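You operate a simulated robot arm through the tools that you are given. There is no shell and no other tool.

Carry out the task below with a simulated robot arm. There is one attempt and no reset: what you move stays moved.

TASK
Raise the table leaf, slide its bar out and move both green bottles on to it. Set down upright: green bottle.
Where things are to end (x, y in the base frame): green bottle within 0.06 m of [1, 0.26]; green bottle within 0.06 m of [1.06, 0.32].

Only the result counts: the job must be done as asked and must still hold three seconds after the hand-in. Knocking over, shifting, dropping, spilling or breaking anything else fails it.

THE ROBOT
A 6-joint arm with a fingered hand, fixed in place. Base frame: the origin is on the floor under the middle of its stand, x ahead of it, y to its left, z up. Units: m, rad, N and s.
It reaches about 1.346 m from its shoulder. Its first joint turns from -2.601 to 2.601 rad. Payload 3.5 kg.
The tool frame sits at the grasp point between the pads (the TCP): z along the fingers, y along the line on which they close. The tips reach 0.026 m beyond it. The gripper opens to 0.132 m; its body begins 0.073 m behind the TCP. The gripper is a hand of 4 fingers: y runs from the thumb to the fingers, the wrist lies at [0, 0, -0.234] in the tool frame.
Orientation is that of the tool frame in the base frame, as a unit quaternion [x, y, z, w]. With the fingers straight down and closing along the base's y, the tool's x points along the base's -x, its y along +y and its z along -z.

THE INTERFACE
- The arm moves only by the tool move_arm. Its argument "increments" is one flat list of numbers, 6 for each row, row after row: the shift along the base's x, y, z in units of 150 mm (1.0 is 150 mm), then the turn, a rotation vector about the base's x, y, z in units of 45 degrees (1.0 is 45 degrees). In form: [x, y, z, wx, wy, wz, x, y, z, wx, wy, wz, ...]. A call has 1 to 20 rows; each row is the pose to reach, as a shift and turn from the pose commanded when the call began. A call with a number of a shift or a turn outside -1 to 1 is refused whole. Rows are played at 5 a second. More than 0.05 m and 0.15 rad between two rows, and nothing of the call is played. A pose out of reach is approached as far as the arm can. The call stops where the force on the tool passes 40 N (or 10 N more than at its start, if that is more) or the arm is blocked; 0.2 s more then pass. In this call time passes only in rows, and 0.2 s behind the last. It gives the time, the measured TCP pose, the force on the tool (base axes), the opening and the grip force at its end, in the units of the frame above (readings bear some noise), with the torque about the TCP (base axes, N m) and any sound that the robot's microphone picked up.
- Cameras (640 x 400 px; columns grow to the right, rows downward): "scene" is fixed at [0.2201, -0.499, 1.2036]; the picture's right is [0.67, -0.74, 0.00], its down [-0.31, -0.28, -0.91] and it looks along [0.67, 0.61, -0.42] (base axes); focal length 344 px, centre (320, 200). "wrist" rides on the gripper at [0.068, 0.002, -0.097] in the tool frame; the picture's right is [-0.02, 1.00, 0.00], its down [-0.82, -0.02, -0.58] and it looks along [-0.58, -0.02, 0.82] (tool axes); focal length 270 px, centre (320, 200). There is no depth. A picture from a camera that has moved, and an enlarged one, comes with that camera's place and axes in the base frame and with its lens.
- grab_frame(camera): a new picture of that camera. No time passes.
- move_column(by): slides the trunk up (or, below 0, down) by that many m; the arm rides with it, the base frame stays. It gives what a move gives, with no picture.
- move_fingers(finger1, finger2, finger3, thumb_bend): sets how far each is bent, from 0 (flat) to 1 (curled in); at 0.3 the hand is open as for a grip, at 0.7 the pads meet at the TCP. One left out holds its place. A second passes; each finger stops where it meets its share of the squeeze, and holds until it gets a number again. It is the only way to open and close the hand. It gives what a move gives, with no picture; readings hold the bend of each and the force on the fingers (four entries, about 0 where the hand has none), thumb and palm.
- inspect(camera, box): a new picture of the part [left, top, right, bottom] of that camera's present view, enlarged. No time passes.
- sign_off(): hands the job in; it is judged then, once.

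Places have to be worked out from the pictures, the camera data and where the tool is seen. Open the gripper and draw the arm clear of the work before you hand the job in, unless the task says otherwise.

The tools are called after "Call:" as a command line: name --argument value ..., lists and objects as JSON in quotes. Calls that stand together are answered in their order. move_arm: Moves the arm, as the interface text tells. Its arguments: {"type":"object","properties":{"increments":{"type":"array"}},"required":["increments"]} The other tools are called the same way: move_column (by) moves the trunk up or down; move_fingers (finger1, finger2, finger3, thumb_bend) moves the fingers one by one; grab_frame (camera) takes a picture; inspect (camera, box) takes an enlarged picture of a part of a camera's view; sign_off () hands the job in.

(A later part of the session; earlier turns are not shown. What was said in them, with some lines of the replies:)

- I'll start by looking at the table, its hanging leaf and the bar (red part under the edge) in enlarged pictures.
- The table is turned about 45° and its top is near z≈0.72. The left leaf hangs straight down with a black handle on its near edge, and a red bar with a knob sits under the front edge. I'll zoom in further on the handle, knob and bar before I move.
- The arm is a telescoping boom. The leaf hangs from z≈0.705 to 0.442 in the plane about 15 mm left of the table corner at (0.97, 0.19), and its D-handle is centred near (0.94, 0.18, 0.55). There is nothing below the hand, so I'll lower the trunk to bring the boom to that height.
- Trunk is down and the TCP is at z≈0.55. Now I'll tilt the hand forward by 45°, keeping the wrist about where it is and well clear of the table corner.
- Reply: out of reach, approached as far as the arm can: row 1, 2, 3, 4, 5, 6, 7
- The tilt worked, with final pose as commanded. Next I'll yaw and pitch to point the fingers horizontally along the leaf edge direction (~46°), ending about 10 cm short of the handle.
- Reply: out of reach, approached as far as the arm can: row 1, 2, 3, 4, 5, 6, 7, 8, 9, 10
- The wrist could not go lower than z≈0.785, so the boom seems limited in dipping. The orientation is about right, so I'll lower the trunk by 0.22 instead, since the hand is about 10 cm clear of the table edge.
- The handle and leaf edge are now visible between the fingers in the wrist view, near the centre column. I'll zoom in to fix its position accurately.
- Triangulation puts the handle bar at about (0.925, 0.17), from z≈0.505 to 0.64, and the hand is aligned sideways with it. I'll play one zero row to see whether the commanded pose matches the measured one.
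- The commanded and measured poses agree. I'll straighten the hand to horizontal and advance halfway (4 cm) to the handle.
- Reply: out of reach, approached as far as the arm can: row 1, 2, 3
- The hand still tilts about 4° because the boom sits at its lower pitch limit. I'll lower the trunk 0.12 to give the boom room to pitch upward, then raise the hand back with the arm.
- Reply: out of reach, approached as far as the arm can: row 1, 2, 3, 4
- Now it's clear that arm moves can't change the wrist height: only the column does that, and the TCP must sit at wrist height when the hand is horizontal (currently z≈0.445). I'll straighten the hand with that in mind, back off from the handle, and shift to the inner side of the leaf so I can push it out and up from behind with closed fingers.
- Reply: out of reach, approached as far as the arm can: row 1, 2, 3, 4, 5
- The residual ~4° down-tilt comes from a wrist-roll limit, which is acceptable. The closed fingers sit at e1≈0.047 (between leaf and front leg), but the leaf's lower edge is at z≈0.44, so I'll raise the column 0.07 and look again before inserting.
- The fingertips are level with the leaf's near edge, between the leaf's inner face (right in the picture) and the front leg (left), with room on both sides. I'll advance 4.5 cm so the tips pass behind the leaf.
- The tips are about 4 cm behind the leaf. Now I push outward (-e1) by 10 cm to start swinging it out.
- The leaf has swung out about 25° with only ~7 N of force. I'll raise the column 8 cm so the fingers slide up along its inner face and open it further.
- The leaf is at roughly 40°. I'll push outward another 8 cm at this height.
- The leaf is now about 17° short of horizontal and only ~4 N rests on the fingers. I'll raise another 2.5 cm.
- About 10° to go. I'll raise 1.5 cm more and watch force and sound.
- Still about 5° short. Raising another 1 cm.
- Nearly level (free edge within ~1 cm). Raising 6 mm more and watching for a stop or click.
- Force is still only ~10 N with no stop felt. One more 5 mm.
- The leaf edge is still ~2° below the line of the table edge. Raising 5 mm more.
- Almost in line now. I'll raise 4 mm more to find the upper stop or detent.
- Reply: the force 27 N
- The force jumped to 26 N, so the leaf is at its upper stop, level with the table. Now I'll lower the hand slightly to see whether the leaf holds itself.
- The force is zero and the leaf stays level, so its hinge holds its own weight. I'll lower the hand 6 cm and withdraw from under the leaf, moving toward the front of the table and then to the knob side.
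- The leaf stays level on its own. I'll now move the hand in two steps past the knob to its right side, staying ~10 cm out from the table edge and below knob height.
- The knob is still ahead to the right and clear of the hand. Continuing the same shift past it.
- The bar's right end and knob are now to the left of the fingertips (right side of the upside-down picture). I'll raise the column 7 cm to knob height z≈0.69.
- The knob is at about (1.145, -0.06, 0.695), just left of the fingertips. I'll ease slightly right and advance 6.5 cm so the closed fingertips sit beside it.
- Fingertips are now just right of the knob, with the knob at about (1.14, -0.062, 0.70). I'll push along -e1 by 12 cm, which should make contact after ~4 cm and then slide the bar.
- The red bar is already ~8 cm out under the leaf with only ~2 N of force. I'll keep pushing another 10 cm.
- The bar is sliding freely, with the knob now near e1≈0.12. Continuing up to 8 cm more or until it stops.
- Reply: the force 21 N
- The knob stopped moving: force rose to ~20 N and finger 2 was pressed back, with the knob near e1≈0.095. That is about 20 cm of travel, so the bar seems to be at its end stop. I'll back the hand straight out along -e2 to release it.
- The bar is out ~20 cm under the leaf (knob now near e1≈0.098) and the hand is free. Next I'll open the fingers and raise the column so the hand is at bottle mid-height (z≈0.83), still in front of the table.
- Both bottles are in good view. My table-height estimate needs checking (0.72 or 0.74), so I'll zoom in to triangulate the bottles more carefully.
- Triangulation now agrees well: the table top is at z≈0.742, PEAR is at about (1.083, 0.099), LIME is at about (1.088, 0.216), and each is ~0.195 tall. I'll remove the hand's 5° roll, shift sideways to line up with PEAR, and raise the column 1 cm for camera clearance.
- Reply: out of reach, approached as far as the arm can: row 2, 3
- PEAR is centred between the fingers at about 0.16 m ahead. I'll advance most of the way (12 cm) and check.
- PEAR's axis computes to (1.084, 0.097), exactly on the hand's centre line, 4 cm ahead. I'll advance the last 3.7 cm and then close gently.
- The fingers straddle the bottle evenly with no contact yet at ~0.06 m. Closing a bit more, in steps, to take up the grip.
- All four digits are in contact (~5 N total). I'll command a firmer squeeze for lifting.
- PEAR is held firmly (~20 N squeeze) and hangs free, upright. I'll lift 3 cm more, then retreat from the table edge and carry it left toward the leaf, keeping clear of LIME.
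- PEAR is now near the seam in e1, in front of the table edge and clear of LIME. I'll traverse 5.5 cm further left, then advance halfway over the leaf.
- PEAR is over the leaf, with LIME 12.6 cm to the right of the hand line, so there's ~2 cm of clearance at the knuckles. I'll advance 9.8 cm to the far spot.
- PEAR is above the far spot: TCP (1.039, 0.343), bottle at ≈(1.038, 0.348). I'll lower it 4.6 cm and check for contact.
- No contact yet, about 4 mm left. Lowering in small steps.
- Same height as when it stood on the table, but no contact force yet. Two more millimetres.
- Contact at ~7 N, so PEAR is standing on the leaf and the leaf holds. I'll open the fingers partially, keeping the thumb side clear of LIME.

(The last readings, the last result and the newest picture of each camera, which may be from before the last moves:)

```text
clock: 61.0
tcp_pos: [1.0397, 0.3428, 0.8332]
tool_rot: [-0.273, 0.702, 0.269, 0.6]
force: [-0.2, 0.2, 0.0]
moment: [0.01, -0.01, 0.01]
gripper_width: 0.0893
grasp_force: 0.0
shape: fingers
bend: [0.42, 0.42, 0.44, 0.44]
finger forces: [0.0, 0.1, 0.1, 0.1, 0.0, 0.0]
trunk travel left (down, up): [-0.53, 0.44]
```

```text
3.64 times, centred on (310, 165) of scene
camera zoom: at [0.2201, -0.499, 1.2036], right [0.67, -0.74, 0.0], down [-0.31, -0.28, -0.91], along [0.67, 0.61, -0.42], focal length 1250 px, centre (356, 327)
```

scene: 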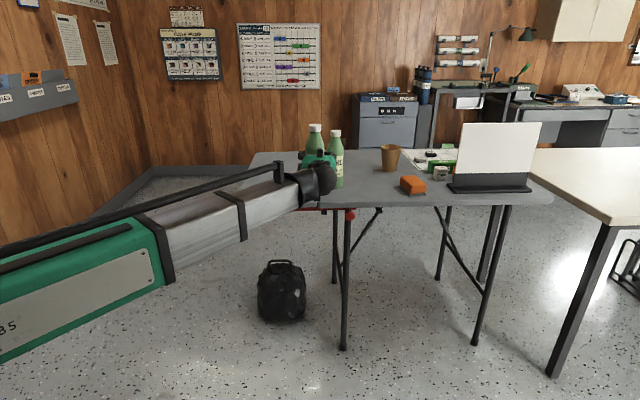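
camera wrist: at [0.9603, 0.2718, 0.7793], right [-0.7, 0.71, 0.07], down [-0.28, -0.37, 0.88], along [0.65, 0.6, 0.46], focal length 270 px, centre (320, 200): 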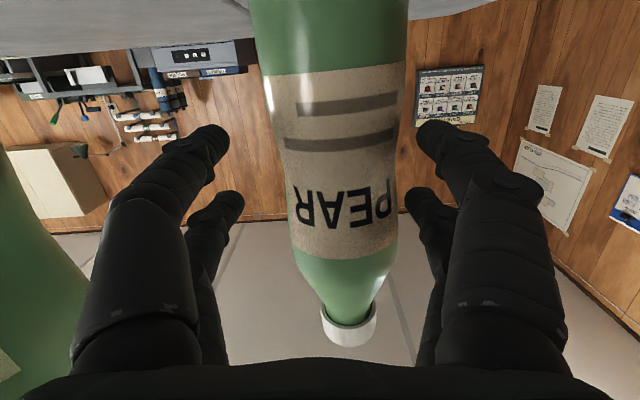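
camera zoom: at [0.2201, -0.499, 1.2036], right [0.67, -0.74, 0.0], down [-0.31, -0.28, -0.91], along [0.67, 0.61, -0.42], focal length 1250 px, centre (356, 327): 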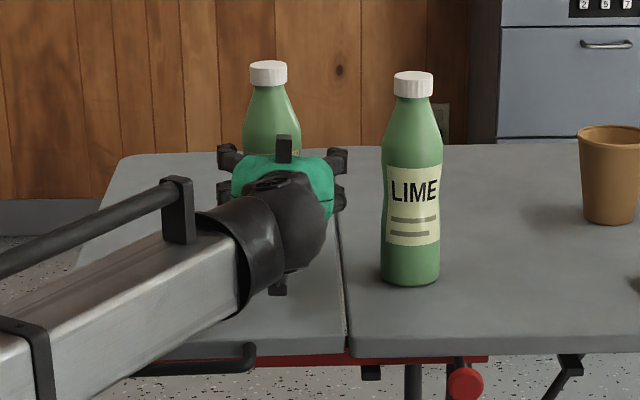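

PEAR stands free and upright. I'll withdraw the hand straight back 20 cm along its own axis.

Call:
move_arm --increments '[-0.117, -0.119, 0, 0, 0, 0, -0.234, -0.237, 0, 0, 0, 0, -0.351, -0.356, 0, 0, 0, 0, -0.468, -0.474, 0, 0, 0, 0, -0.585, -0.593, 0, 0, 0, 0, -0.703, -0.711, 0, 0, 0, 0, -0.82, -0.83, 0, 0, 0, 0, -0.937, -0.949, 0, 0, 0, 0]'

Call:
grab_frame --camera "wrist"

Call:
grab_frame --camera "scene"

```text
clock: 62.8
tcp_pos: [0.899, 0.202, 0.834]
tool_rot: [-0.272, 0.701, 0.269, 0.602]
force: [0.1, -0.5, 0.4]
moment: [-0.02, 0.02, -0.03]
gripper_width: 0.0889
grasp_force: 0.1
shape: fingers
bend: [0.42, 0.42, 0.44, 0.44]
finger forces: [0.0, 0.0, 0.0, 0.0, 0.0, 0.0]
trunk travel left (down, up): [-0.53, 0.44]
```

```text
taken
camera wrist: at [0.8194, 0.1309, 0.7794], right [-0.7, 0.71, 0.07], down [-0.28, -0.37, 0.88], along [0.65, 0.6, 0.46], focal length 270 px, centre (320, 200)
```

wrist: 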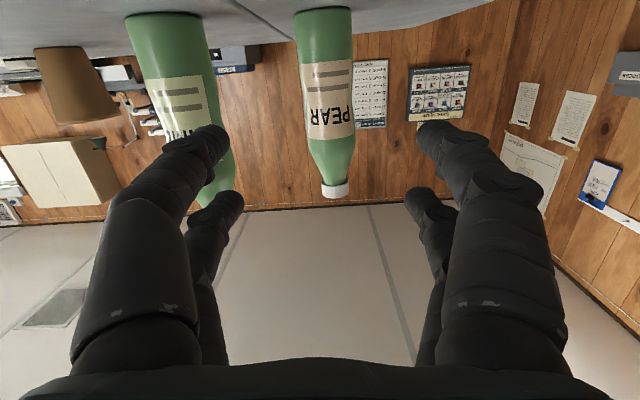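

```text
taken
```

scene: 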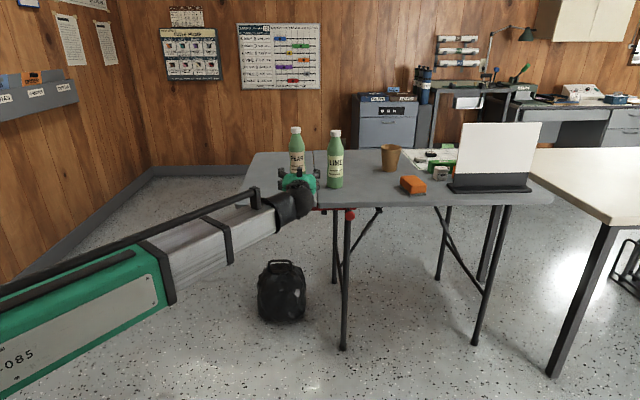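

PEAR stands at about (1.035, 0.352) on the leaf, within tolerance. Now I'll shift sideways 12.5 cm to line up with LIME and open the hand fully.

Call:
move_arm --increments '[0.118, -0.117, 0, 0, 0, 0, 0.237, -0.234, 0, 0, 0, 0, 0.355, -0.35, 0, 0, 0, 0, 0.473, -0.467, 0, 0, 0, 0, 0.591, -0.584, 0, 0, 0, 0]'

Call:
move_fingers --finger1 0.3 --finger2 0.3 --finger3 0.3 --thumb_bend 0.3

Call:
grab_frame --camera "wrist"

```text
clock: 64.0
tcp_pos: [0.9897, 0.1136, 0.8342]
tool_rot: [-0.271, 0.702, 0.268, 0.602]
force: [-0.2, -0.5, 0.1]
moment: [-0.04, 0.02, 0.0]
gripper_width: 0.0893
grasp_force: 0.0
shape: fingers
bend: [0.42, 0.42, 0.44, 0.44]
finger forces: [0.2, 0.0, 0.1, 0.0, 0.0, 0.0]
trunk travel left (down, up): [-0.53, 0.44]
```

```text
clock: 65.0
tcp_pos: [0.9891, 0.1142, 0.8334]
tool_rot: [-0.271, 0.702, 0.268, 0.601]
force: [-0.3, 0.4, 0.6]
moment: [-0.04, -0.05, 0.02]
gripper_width: 0.1323
grasp_force: 0.0
shape: fingers
bend: [0.3, 0.3, 0.3, 0.3]
finger forces: [0.0, 0.1, 0.0, 0.0, 0.0, 0.0]
trunk travel left (down, up): [-0.53, 0.44]
```

```text
taken
camera wrist: at [0.9096, 0.0432, 0.7796], right [-0.7, 0.71, 0.07], down [-0.28, -0.37, 0.88], along [0.65, 0.6, 0.46], focal length 270 px, centre (320, 200)
```

wrist: 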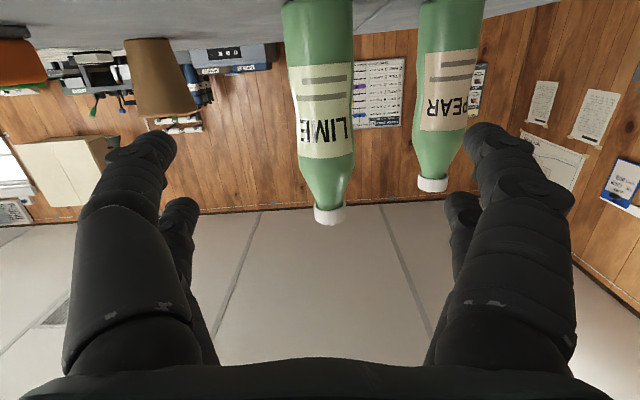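

LIME is centred between the fingers, at about (1.089, 0.218). I'll advance 14 cm to it.

Call:
move_arm --increments '[0.11, 0.112, 0, 0, 0, 0, 0.22, 0.223, 0, 0, 0, 0, 0.33, 0.335, 0, 0, 0, 0, 0.441, 0.446, 0, 0, 0, 0, 0.551, 0.558, 0, 0, 0, 0]'

Call:
grab_frame --camera "wrist"

```text
clock: 66.2
tcp_pos: [1.0705, 0.1982, 0.8336]
tool_rot: [-0.273, 0.701, 0.269, 0.601]
force: [-0.7, 0.2, -0.1]
moment: [-0.01, 0.0, -0.03]
gripper_width: 0.1326
grasp_force: 0.1
shape: fingers
bend: [0.3, 0.3, 0.3, 0.3]
finger forces: [0.0, 0.1, 0.0, 0.1, 0.0, 0.0]
trunk travel left (down, up): [-0.53, 0.44]
```

```text
taken
camera wrist: at [0.9917, 0.1264, 0.7794], right [-0.7, 0.71, 0.07], down [-0.28, -0.37, 0.88], along [0.65, 0.6, 0.46], focal length 270 px, centre (320, 200)
```

wrist: 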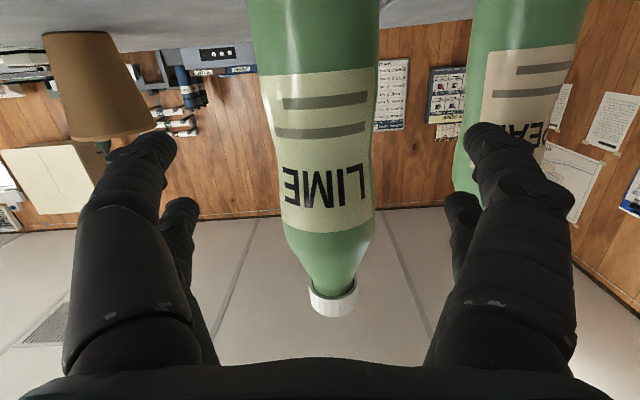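

LIME is 2.7 cm ahead, centred, and PEAR stands just outside the left finger. I'll narrow the fingers first for clearance and then advance the last 2.5 cm.

Call:
move_fingers --finger1 0.42 --finger2 0.42 --finger3 0.42 --thumb_bend 0.42

Call:
move_arm --increments '[0.058, 0.059, 0, 0, 0, 0, 0.117, 0.119, 0, 0, 0, 0]'

Call:
grab_frame --camera "wrist"

```text
clock: 67.2
tcp_pos: [1.0697, 0.1964, 0.8337]
tool_rot: [-0.272, 0.703, 0.268, 0.6]
force: [0.3, -0.4, -1.1]
moment: [0.03, 0.01, -0.02]
gripper_width: 0.0936
grasp_force: 0.0
shape: fingers
bend: [0.42, 0.42, 0.42, 0.42]
finger forces: [0.0, 0.1, 0.0, 0.0, 0.0, 0.1]
trunk travel left (down, up): [-0.53, 0.44]
```

```text
clock: 67.8
tcp_pos: [1.0885, 0.2146, 0.8346]
tool_rot: [-0.272, 0.702, 0.268, 0.601]
force: [0.2, 0.8, -0.2]
moment: [-0.01, 0.06, 0.01]
gripper_width: 0.0938
grasp_force: 0.0
shape: fingers
bend: [0.42, 0.42, 0.42, 0.42]
finger forces: [0.1, 0.0, 0.0, 0.1, 0.1, 0.0]
trunk travel left (down, up): [-0.53, 0.44]
```

```text
taken
camera wrist: at [1.009, 0.143, 0.7794], right [-0.7, 0.71, 0.07], down [-0.28, -0.37, 0.88], along [0.65, 0.6, 0.46], focal length 270 px, centre (320, 200)
```

wrist: 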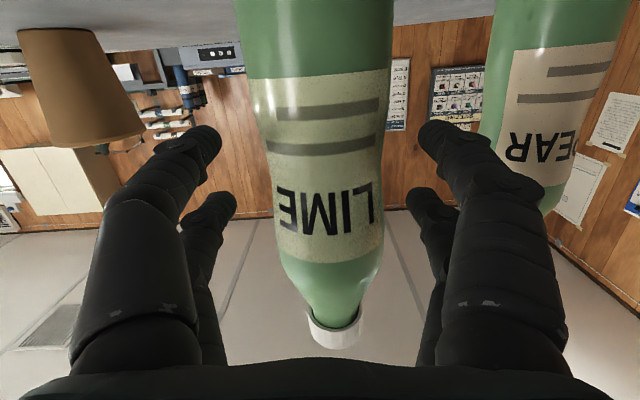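

LIME is at the grasp point and centred. Closing first gently, then firmly.

Call:
move_fingers --finger1 0.58 --finger2 0.58 --finger3 0.58 --thumb_bend 0.58

Call:
move_fingers --finger1 0.7 --finger2 0.7 --finger3 0.7 --thumb_bend 0.7

Call:
move_column --by 0.05

Call:
grab_frame --camera "wrist"

Call:
inspect --camera "scene" --box '[240, 110, 400, 220]'

```text
clock: 68.8
tcp_pos: [1.088, 0.2143, 0.8349]
tool_rot: [-0.273, 0.701, 0.269, 0.602]
force: [0.0, 0.2, 0.9]
moment: [-0.04, -0.01, 0.02]
gripper_width: 0.0538
grasp_force: 5.4
shape: fingers
bend: [0.54, 0.54, 0.55, 0.55]
finger forces: [2.3, 2.6, 1.2, 0.0, 3.5, 0.0]
trunk travel left (down, up): [-0.53, 0.44]
```

```text
clock: 69.8
tcp_pos: [1.0872, 0.2147, 0.8344]
tool_rot: [-0.273, 0.702, 0.269, 0.601]
force: [-0.6, 0.0, 0.5]
moment: [-0.01, 0.01, -0.02]
gripper_width: 0.051
grasp_force: 20.5
shape: fingers
bend: [0.51, 0.51, 0.61, 0.63]
finger forces: [10.9, 9.6, 7.2, 0.0, 12.9, 0.1]
trunk travel left (down, up): [-0.53, 0.44]
```

```text
clock: 70.7
tcp_pos: [1.0873, 0.2146, 0.8836]
tool_rot: [-0.273, 0.702, 0.269, 0.601]
force: [-0.7, -0.6, -0.3]
moment: [0.03, -0.02, 0.0]
gripper_width: 0.0512
grasp_force: 20.6
shape: fingers
bend: [0.51, 0.51, 0.61, 0.63]
finger forces: [11.0, 9.6, 7.1, 0.0, 12.9, 0.1]
trunk travel left (down, up): [-0.58, 0.39]
```

```text
taken
camera wrist: at [1.0088, 0.1434, 0.8293], right [-0.7, 0.71, 0.07], down [-0.28, -0.37, 0.88], along [0.65, 0.6, 0.46], focal length 270 px, centre (320, 200)
```

wrist: 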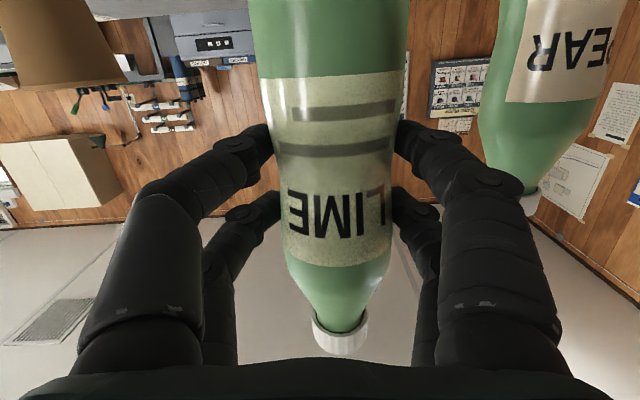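

```text
3.64 times, centred on (320, 165) of scene
camera zoom: at [0.2201, -0.499, 1.2036], right [0.67, -0.74, 0.0], down [-0.31, -0.28, -0.91], along [0.67, 0.61, -0.42], focal length 1250 px, centre (320, 327)
```

zoom: 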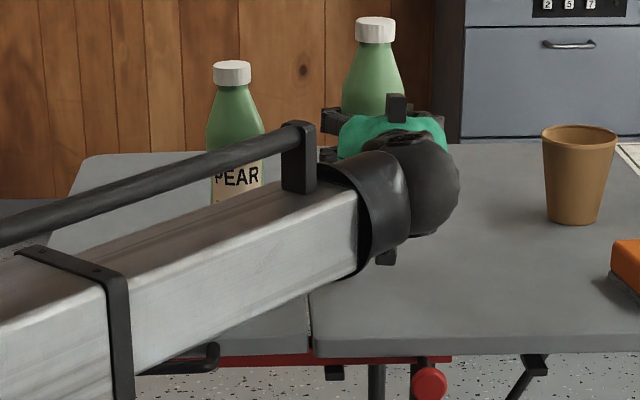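

LIME is gripped and lifted 5 cm. I'll retreat along the hand axis to clear the table edge, then start moving left toward the leaf.

Call:
move_arm --increments '[-0.109, -0.111, 0, 0, 0, 0, -0.219, -0.221, 0, 0, 0, 0, -0.328, -0.332, 0, 0, 0, 0, -0.437, -0.443, 0, 0, 0, 0, -0.547, -0.553, 0, 0, 0, 0, -0.656, -0.664, 0, 0, 0, 0, -0.752, -0.571, 0, 0, 0, 0, -0.848, -0.479, 0, 0, 0, 0, -0.943, -0.386, 0, 0, 0, 0]'

Call:
grab_frame --camera "wrist"

Call:
grab_frame --camera "scene"

```text
clock: 72.7
tcp_pos: [0.946, 0.1566, 0.8844]
tool_rot: [-0.272, 0.702, 0.268, 0.601]
force: [0.2, -0.2, -1.3]
moment: [-0.02, -0.01, 0.01]
gripper_width: 0.0511
grasp_force: 20.7
shape: fingers
bend: [0.51, 0.51, 0.61, 0.63]
finger forces: [10.9, 9.5, 7.0, 0.0, 13.0, 0.1]
trunk travel left (down, up): [-0.58, 0.39]
```

```text
taken
camera wrist: at [0.8665, 0.0853, 0.8291], right [-0.7, 0.71, 0.07], down [-0.28, -0.37, 0.88], along [0.65, 0.6, 0.46], focal length 270 px, centre (320, 200)
```

wrist: 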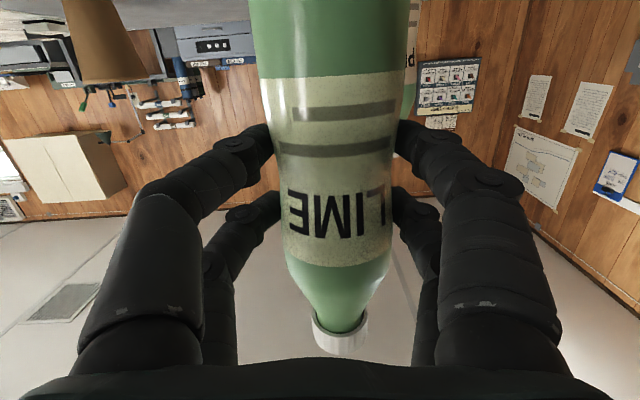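

```text
taken
```

scene: 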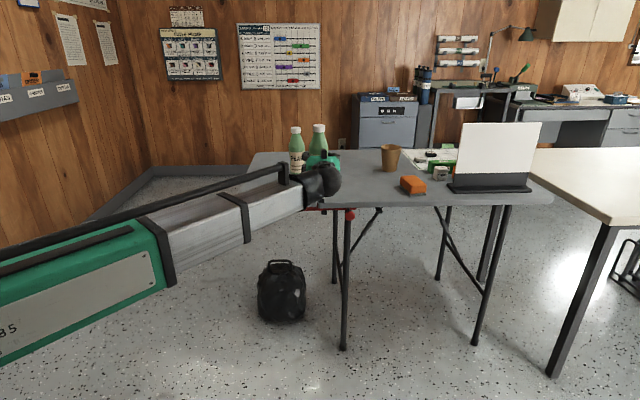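

LIME is clear of everything in front of the table. I'll finish the traverse to the leaf side and advance 10 cm to the near spot.

Call:
move_arm --increments '[-0.096, 0.093, 0, 0, 0, 0, -0.193, 0.186, 0, 0, 0, 0, -0.289, 0.279, 0, 0, 0, 0, -0.195, 0.375, 0, 0, 0, 0, -0.101, 0.472, 0, 0, 0, 0, -0.008, 0.568, 0, 0, 0, 0, 0.086, 0.665, 0, 0, 0, 0, 0.18, 0.761, 0, 0, 0, 0]'

Call:
grab_frame --camera "wrist"

Call:
inspect --camera "scene" --box '[220, 110, 400, 230]'

```text
clock: 74.5
tcp_pos: [0.9725, 0.269, 0.8834]
tool_rot: [-0.273, 0.702, 0.269, 0.6]
force: [-0.5, -1.2, -1.2]
moment: [0.01, 0.05, 0.02]
gripper_width: 0.0511
grasp_force: 20.1
shape: fingers
bend: [0.51, 0.51, 0.61, 0.63]
finger forces: [10.9, 9.4, 7.1, 0.1, 12.7, 0.1]
trunk travel left (down, up): [-0.58, 0.39]
```

```text
taken
camera wrist: at [0.8938, 0.1981, 0.8293], right [-0.7, 0.71, 0.07], down [-0.28, -0.37, 0.88], along [0.65, 0.6, 0.46], focal length 270 px, centre (320, 200)
```

wrist: 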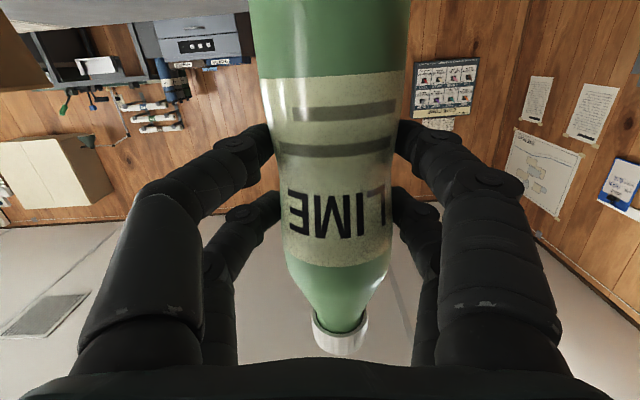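

```text
3.33 times, centred on (310, 170) of scene
camera zoom: at [0.2201, -0.499, 1.2036], right [0.67, -0.74, 0.0], down [-0.31, -0.28, -0.91], along [0.67, 0.61, -0.42], focal length 1146 px, centre (353, 300)
```

zoom: 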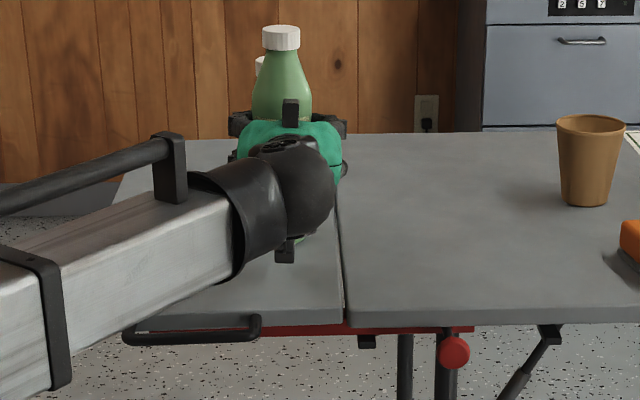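

LIME is above the near spot (≈(0.971, 0.274)), clear of PEAR behind it. Lowering 4.8 cm, then finishing in small steps.

Call:
move_column --by -0.048

Call:
move_column --by -0.002

```text
clock: 75.4
tcp_pos: [0.9726, 0.2672, 0.8355]
tool_rot: [-0.272, 0.702, 0.268, 0.601]
force: [0.2, -0.4, -0.5]
moment: [-0.01, 0.0, 0.04]
gripper_width: 0.0514
grasp_force: 19.8
shape: fingers
bend: [0.51, 0.51, 0.61, 0.63]
finger forces: [10.9, 9.5, 7.0, 0.0, 12.9, 0.0]
trunk travel left (down, up): [-0.532, 0.438]
```

```text
clock: 75.9
tcp_pos: [0.9738, 0.2689, 0.8321]
tool_rot: [-0.272, 0.702, 0.268, 0.601]
force: [0.6, 0.0, -1.4]
moment: [-0.01, -0.02, 0.04]
gripper_width: 0.0512
grasp_force: 20.0
shape: fingers
bend: [0.51, 0.51, 0.61, 0.63]
finger forces: [10.8, 9.6, 7.1, 0.1, 12.9, 0.1]
trunk travel left (down, up): [-0.53, 0.44]
```

No contact yet; two more millimetres.

Call:
move_column --by -0.002

```text
clock: 76.5
tcp_pos: [0.9712, 0.2695, 0.8318]
tool_rot: [-0.272, 0.702, 0.269, 0.601]
force: [-0.2, 1.2, 5.9]
moment: [0.06, -0.11, -0.01]
gripper_width: 0.0513
grasp_force: 20.6
shape: fingers
bend: [0.51, 0.51, 0.61, 0.63]
finger forces: [11.0, 9.7, 7.0, 0.1, 12.8, 0.1]
trunk travel left (down, up): [-0.528, 0.442]
```

Contact at ~6 N: LIME is standing on the leaf. Now I release in two stages, as before.

Call:
move_fingers --finger1 0.48 --finger2 0.48 --finger3 0.55 --thumb_bend 0.55

Call:
move_fingers --finger1 0.38 --finger2 0.38 --finger3 0.38 --thumb_bend 0.38

Call:
grab_frame --camera "wrist"

Call:
inspect --camera "scene" --box '[220, 110, 400, 230]'

```text
clock: 77.5
tcp_pos: [0.9728, 0.2671, 0.8306]
tool_rot: [-0.272, 0.702, 0.268, 0.601]
force: [-0.1, 0.4, -0.5]
moment: [0.01, -0.01, 0.01]
gripper_width: 0.0603
grasp_force: 0.1
shape: fingers
bend: [0.48, 0.48, 0.55, 0.55]
finger forces: [0.0, 0.1, 0.0, 0.0, 0.0, 0.0]
trunk travel left (down, up): [-0.528, 0.442]
```

```text
clock: 78.5
tcp_pos: [0.972, 0.268, 0.8317]
tool_rot: [-0.273, 0.702, 0.269, 0.601]
force: [0.0, 0.3, 0.4]
moment: [0.0, -0.01, 0.01]
gripper_width: 0.1059
grasp_force: 0.1
shape: fingers
bend: [0.38, 0.38, 0.38, 0.38]
finger forces: [0.0, 0.0, 0.0, 0.0, 0.1, 0.0]
trunk travel left (down, up): [-0.528, 0.442]
```

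```text
taken
camera wrist: at [0.8936, 0.1978, 0.7773], right [-0.7, 0.71, 0.07], down [-0.28, -0.37, 0.88], along [0.65, 0.6, 0.46], focal length 270 px, centre (320, 200)
```

wrist: 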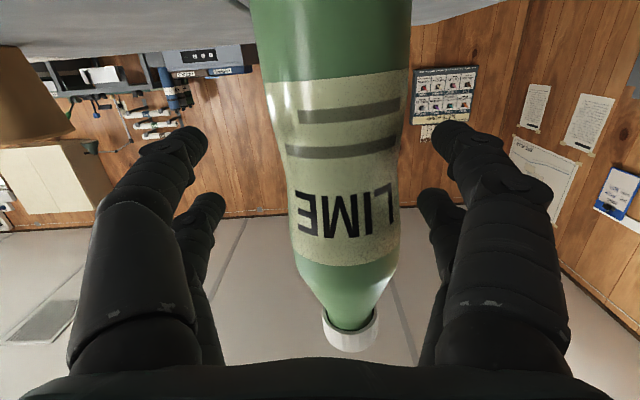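

```text
3.33 times, centred on (310, 170) of scene
camera zoom: at [0.2201, -0.499, 1.2036], right [0.67, -0.74, 0.0], down [-0.31, -0.28, -0.91], along [0.67, 0.61, -0.42], focal length 1146 px, centre (353, 300)
```

zoom: 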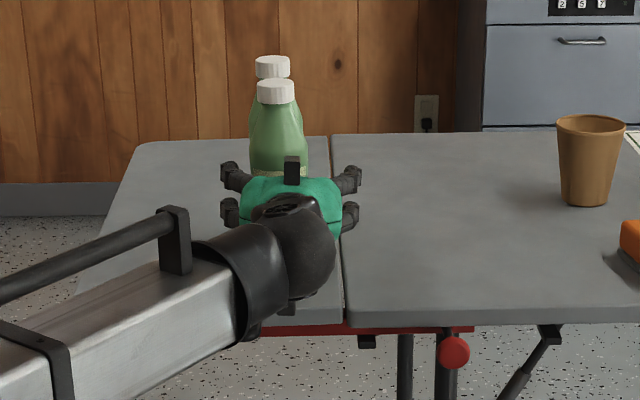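

LIME stands free. Withdrawing straight back 19 cm.

Call:
move_arm --increments '[-0.111, -0.113, 0, 0, 0, 0, -0.223, -0.225, 0, 0, 0, 0, -0.334, -0.338, 0, 0, 0, 0, -0.445, -0.451, 0, 0, 0, 0, -0.556, -0.563, 0, 0, 0, 0, -0.668, -0.676, 0, 0, 0, 0, -0.779, -0.789, 0, 0, 0, 0, -0.89, -0.901, 0, 0, 0, 0]'

Call:
grab_frame --camera "wrist"

Call:
grab_frame --camera "scene"

```text
clock: 80.2
tcp_pos: [0.839, 0.1316, 0.8321]
tool_rot: [-0.272, 0.701, 0.269, 0.601]
force: [-0.5, -0.3, 0.6]
moment: [0.02, 0.01, 0.03]
gripper_width: 0.1062
grasp_force: 0.1
shape: fingers
bend: [0.38, 0.38, 0.38, 0.38]
finger forces: [0.0, 0.0, 0.0, 0.0, 0.0, 0.1]
trunk travel left (down, up): [-0.528, 0.442]
```

```text
taken
camera wrist: at [0.7601, 0.0613, 0.7773], right [-0.7, 0.71, 0.08], down [-0.28, -0.37, 0.88], along [0.65, 0.6, 0.46], focal length 270 px, centre (320, 200)
```

wrist: 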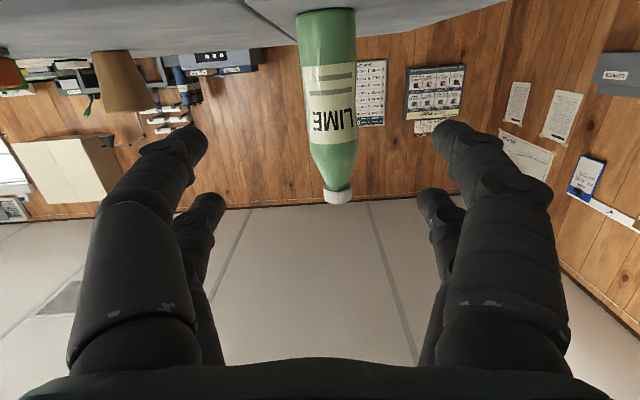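

```text
taken
```

scene: 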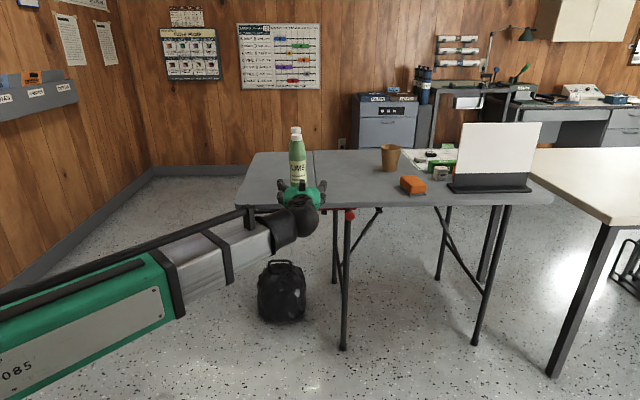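

Both bottles stand on the leaf (LIME ≈ (0.971, 0.28), PEAR behind it). I'll swing the hand further away from the table and check the final scene unobstructed.

Call:
move_arm --increments '[0, -0.167, 0, 0, 0, 0, 0, -0.333, 0, 0, 0, 0, 0, -0.5, 0, 0, 0, 0, 0, -0.667, 0, 0, 0, 0, 0, -0.833, 0, 0, 0, 0, 0, -1, 0, 0, 0, 0]'

Call:
move_fingers --finger1 0.3 --finger2 0.3 --finger3 0.3 --thumb_bend 0.3

Call:
grab_frame --camera "wrist"

Call:
inspect --camera "scene" --box '[220, 110, 440, 260]'

```text
clock: 81.7
tcp_pos: [0.8394, -0.0161, 0.8318]
tool_rot: [-0.27, 0.703, 0.271, 0.6]
force: [-0.9, -0.4, 0.4]
moment: [-0.01, -0.01, -0.01]
gripper_width: 0.1061
grasp_force: 0.1
shape: fingers
bend: [0.38, 0.38, 0.38, 0.38]
finger forces: [0.1, 0.0, 0.0, 0.0, 0.0, 0.0]
trunk travel left (down, up): [-0.528, 0.442]
```

```text
clock: 82.7
tcp_pos: [0.8395, -0.0166, 0.8305]
tool_rot: [-0.269, 0.703, 0.27, 0.6]
force: [0.3, 0.0, -0.7]
moment: [0.03, -0.03, -0.06]
gripper_width: 0.1326
grasp_force: 0.0
shape: fingers
bend: [0.3, 0.3, 0.3, 0.3]
finger forces: [0.0, 0.1, 0.0, 0.1, 0.1, 0.0]
trunk travel left (down, up): [-0.528, 0.442]
```

```text
taken
camera wrist: at [0.7594, -0.0874, 0.7771], right [-0.7, 0.71, 0.08], down [-0.28, -0.38, 0.88], along [0.66, 0.6, 0.46], focal length 270 px, centre (320, 200)
```

wrist: 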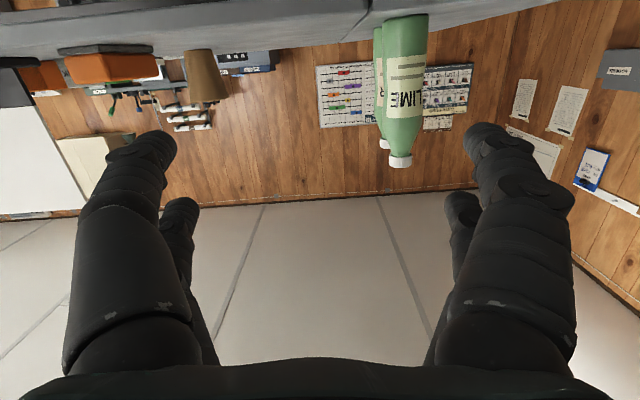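

```text
2.67 times, centred on (330, 185) of scene
camera zoom: at [0.2201, -0.499, 1.2036], right [0.67, -0.74, 0.0], down [-0.31, -0.28, -0.91], along [0.67, 0.61, -0.42], focal length 917 px, centre (293, 240)
```

zoom: 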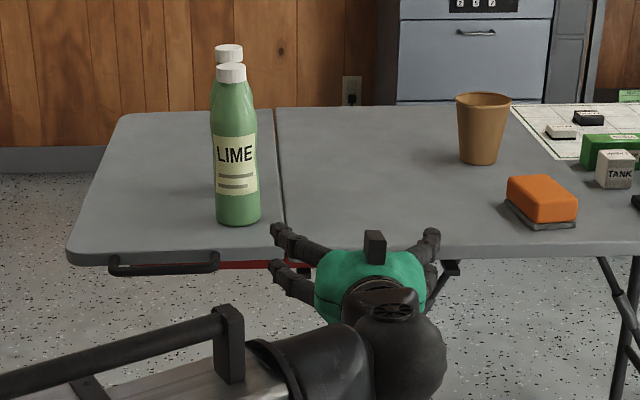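

Everything looks right: the leaf is level, the red bar is out under it, and both bottles are upright on the leaf. LIME is near (0.967, 0.272) and PEAR near (1.032, 0.348). The cup and sponge are untouched. I'll draw the arm a bit further away and take a last look.

Call:
move_arm --increments '[0, -0.167, 0, 0, 0, 0, 0, -0.333, 0, 0, 0, 0, 0, -0.5, 0, 0, 0, 0, 0, -0.667, 0, 0, 0, 0, 0, -0.833, 0, 0, 0, 0, 0, -1, 0, 0, 0, 0]'

Call:
grab_frame --camera "scene"

Call:
inspect --camera "scene" --box '[220, 120, 400, 240]'

```text
clock: 84.0
tcp_pos: [0.8416, -0.164, 0.8291]
tool_rot: [-0.26, 0.71, 0.277, 0.592]
force: [0.0, 0.0, -0.2]
moment: [-0.02, 0.0, -0.01]
gripper_width: 0.1327
grasp_force: 0.1
shape: fingers
bend: [0.3, 0.3, 0.3, 0.3]
finger forces: [0.0, 0.0, 0.0, 0.0, 0.0, 0.1]
out of reach, approached as far as the arm can: row 3, 4, 5, 6
trunk travel left (down, up): [-0.528, 0.442]
```

```text
taken
```

scene: 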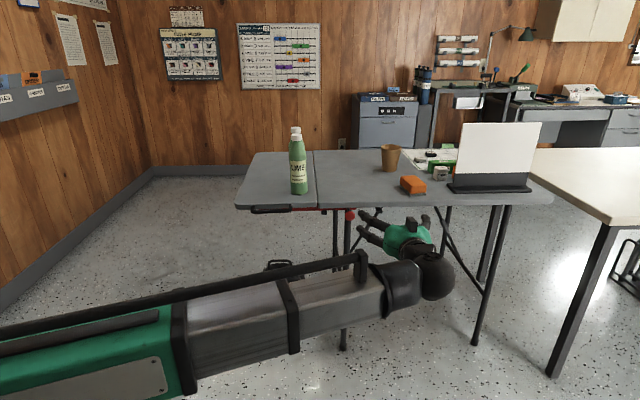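

```text
3.33 times, centred on (310, 180) of scene
camera zoom: at [0.2201, -0.499, 1.2036], right [0.67, -0.74, 0.0], down [-0.31, -0.28, -0.91], along [0.67, 0.61, -0.42], focal length 1146 px, centre (353, 267)
```

zoom: 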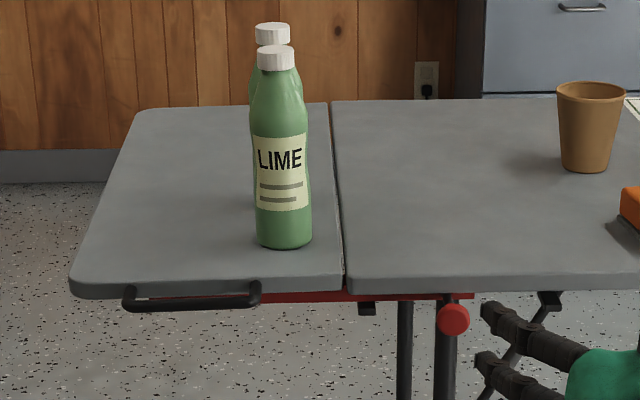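

The final view confirms it. The leaf is level and the bar is out, with its knob where it stopped. Both bottles stand upright on the leaf near their targets, nothing else has moved, and the open hand is well clear. Handing in.

Call:
sign_off

```text
The job is handed in.
```

I raised the leaf and slid its bar out about 20 cm until it hit its stop. Both green bottles now stand upright on the leaf. I handed the job in; the tool confirmed the hand-in but gave no verdict.

| Bottle | Estimated position | Target | Distance from target |
|---|---|---|---|
| LIME | (0.967, 0.272) | [1, 0.26] | about 0.035 m |
| PEAR | (1.032, 0.348) | [1.06, 0.32] | about 0.04 m |

- **Accuracy:** The positions come from the camera pictures and the readings taken as I set the bottles down. They are good to about 1 cm, and both distances are inside the 0.06 m limit.
- **Which bottle goes where:** The task didn't say which green bottle belongs at which spot. I put PEAR at the far target because it had to be moved first.
- **Rest of the scene:** The leaf looked level in the last picture, and the cup and orange sponge looked untouched. The hand is open and clear of the table.
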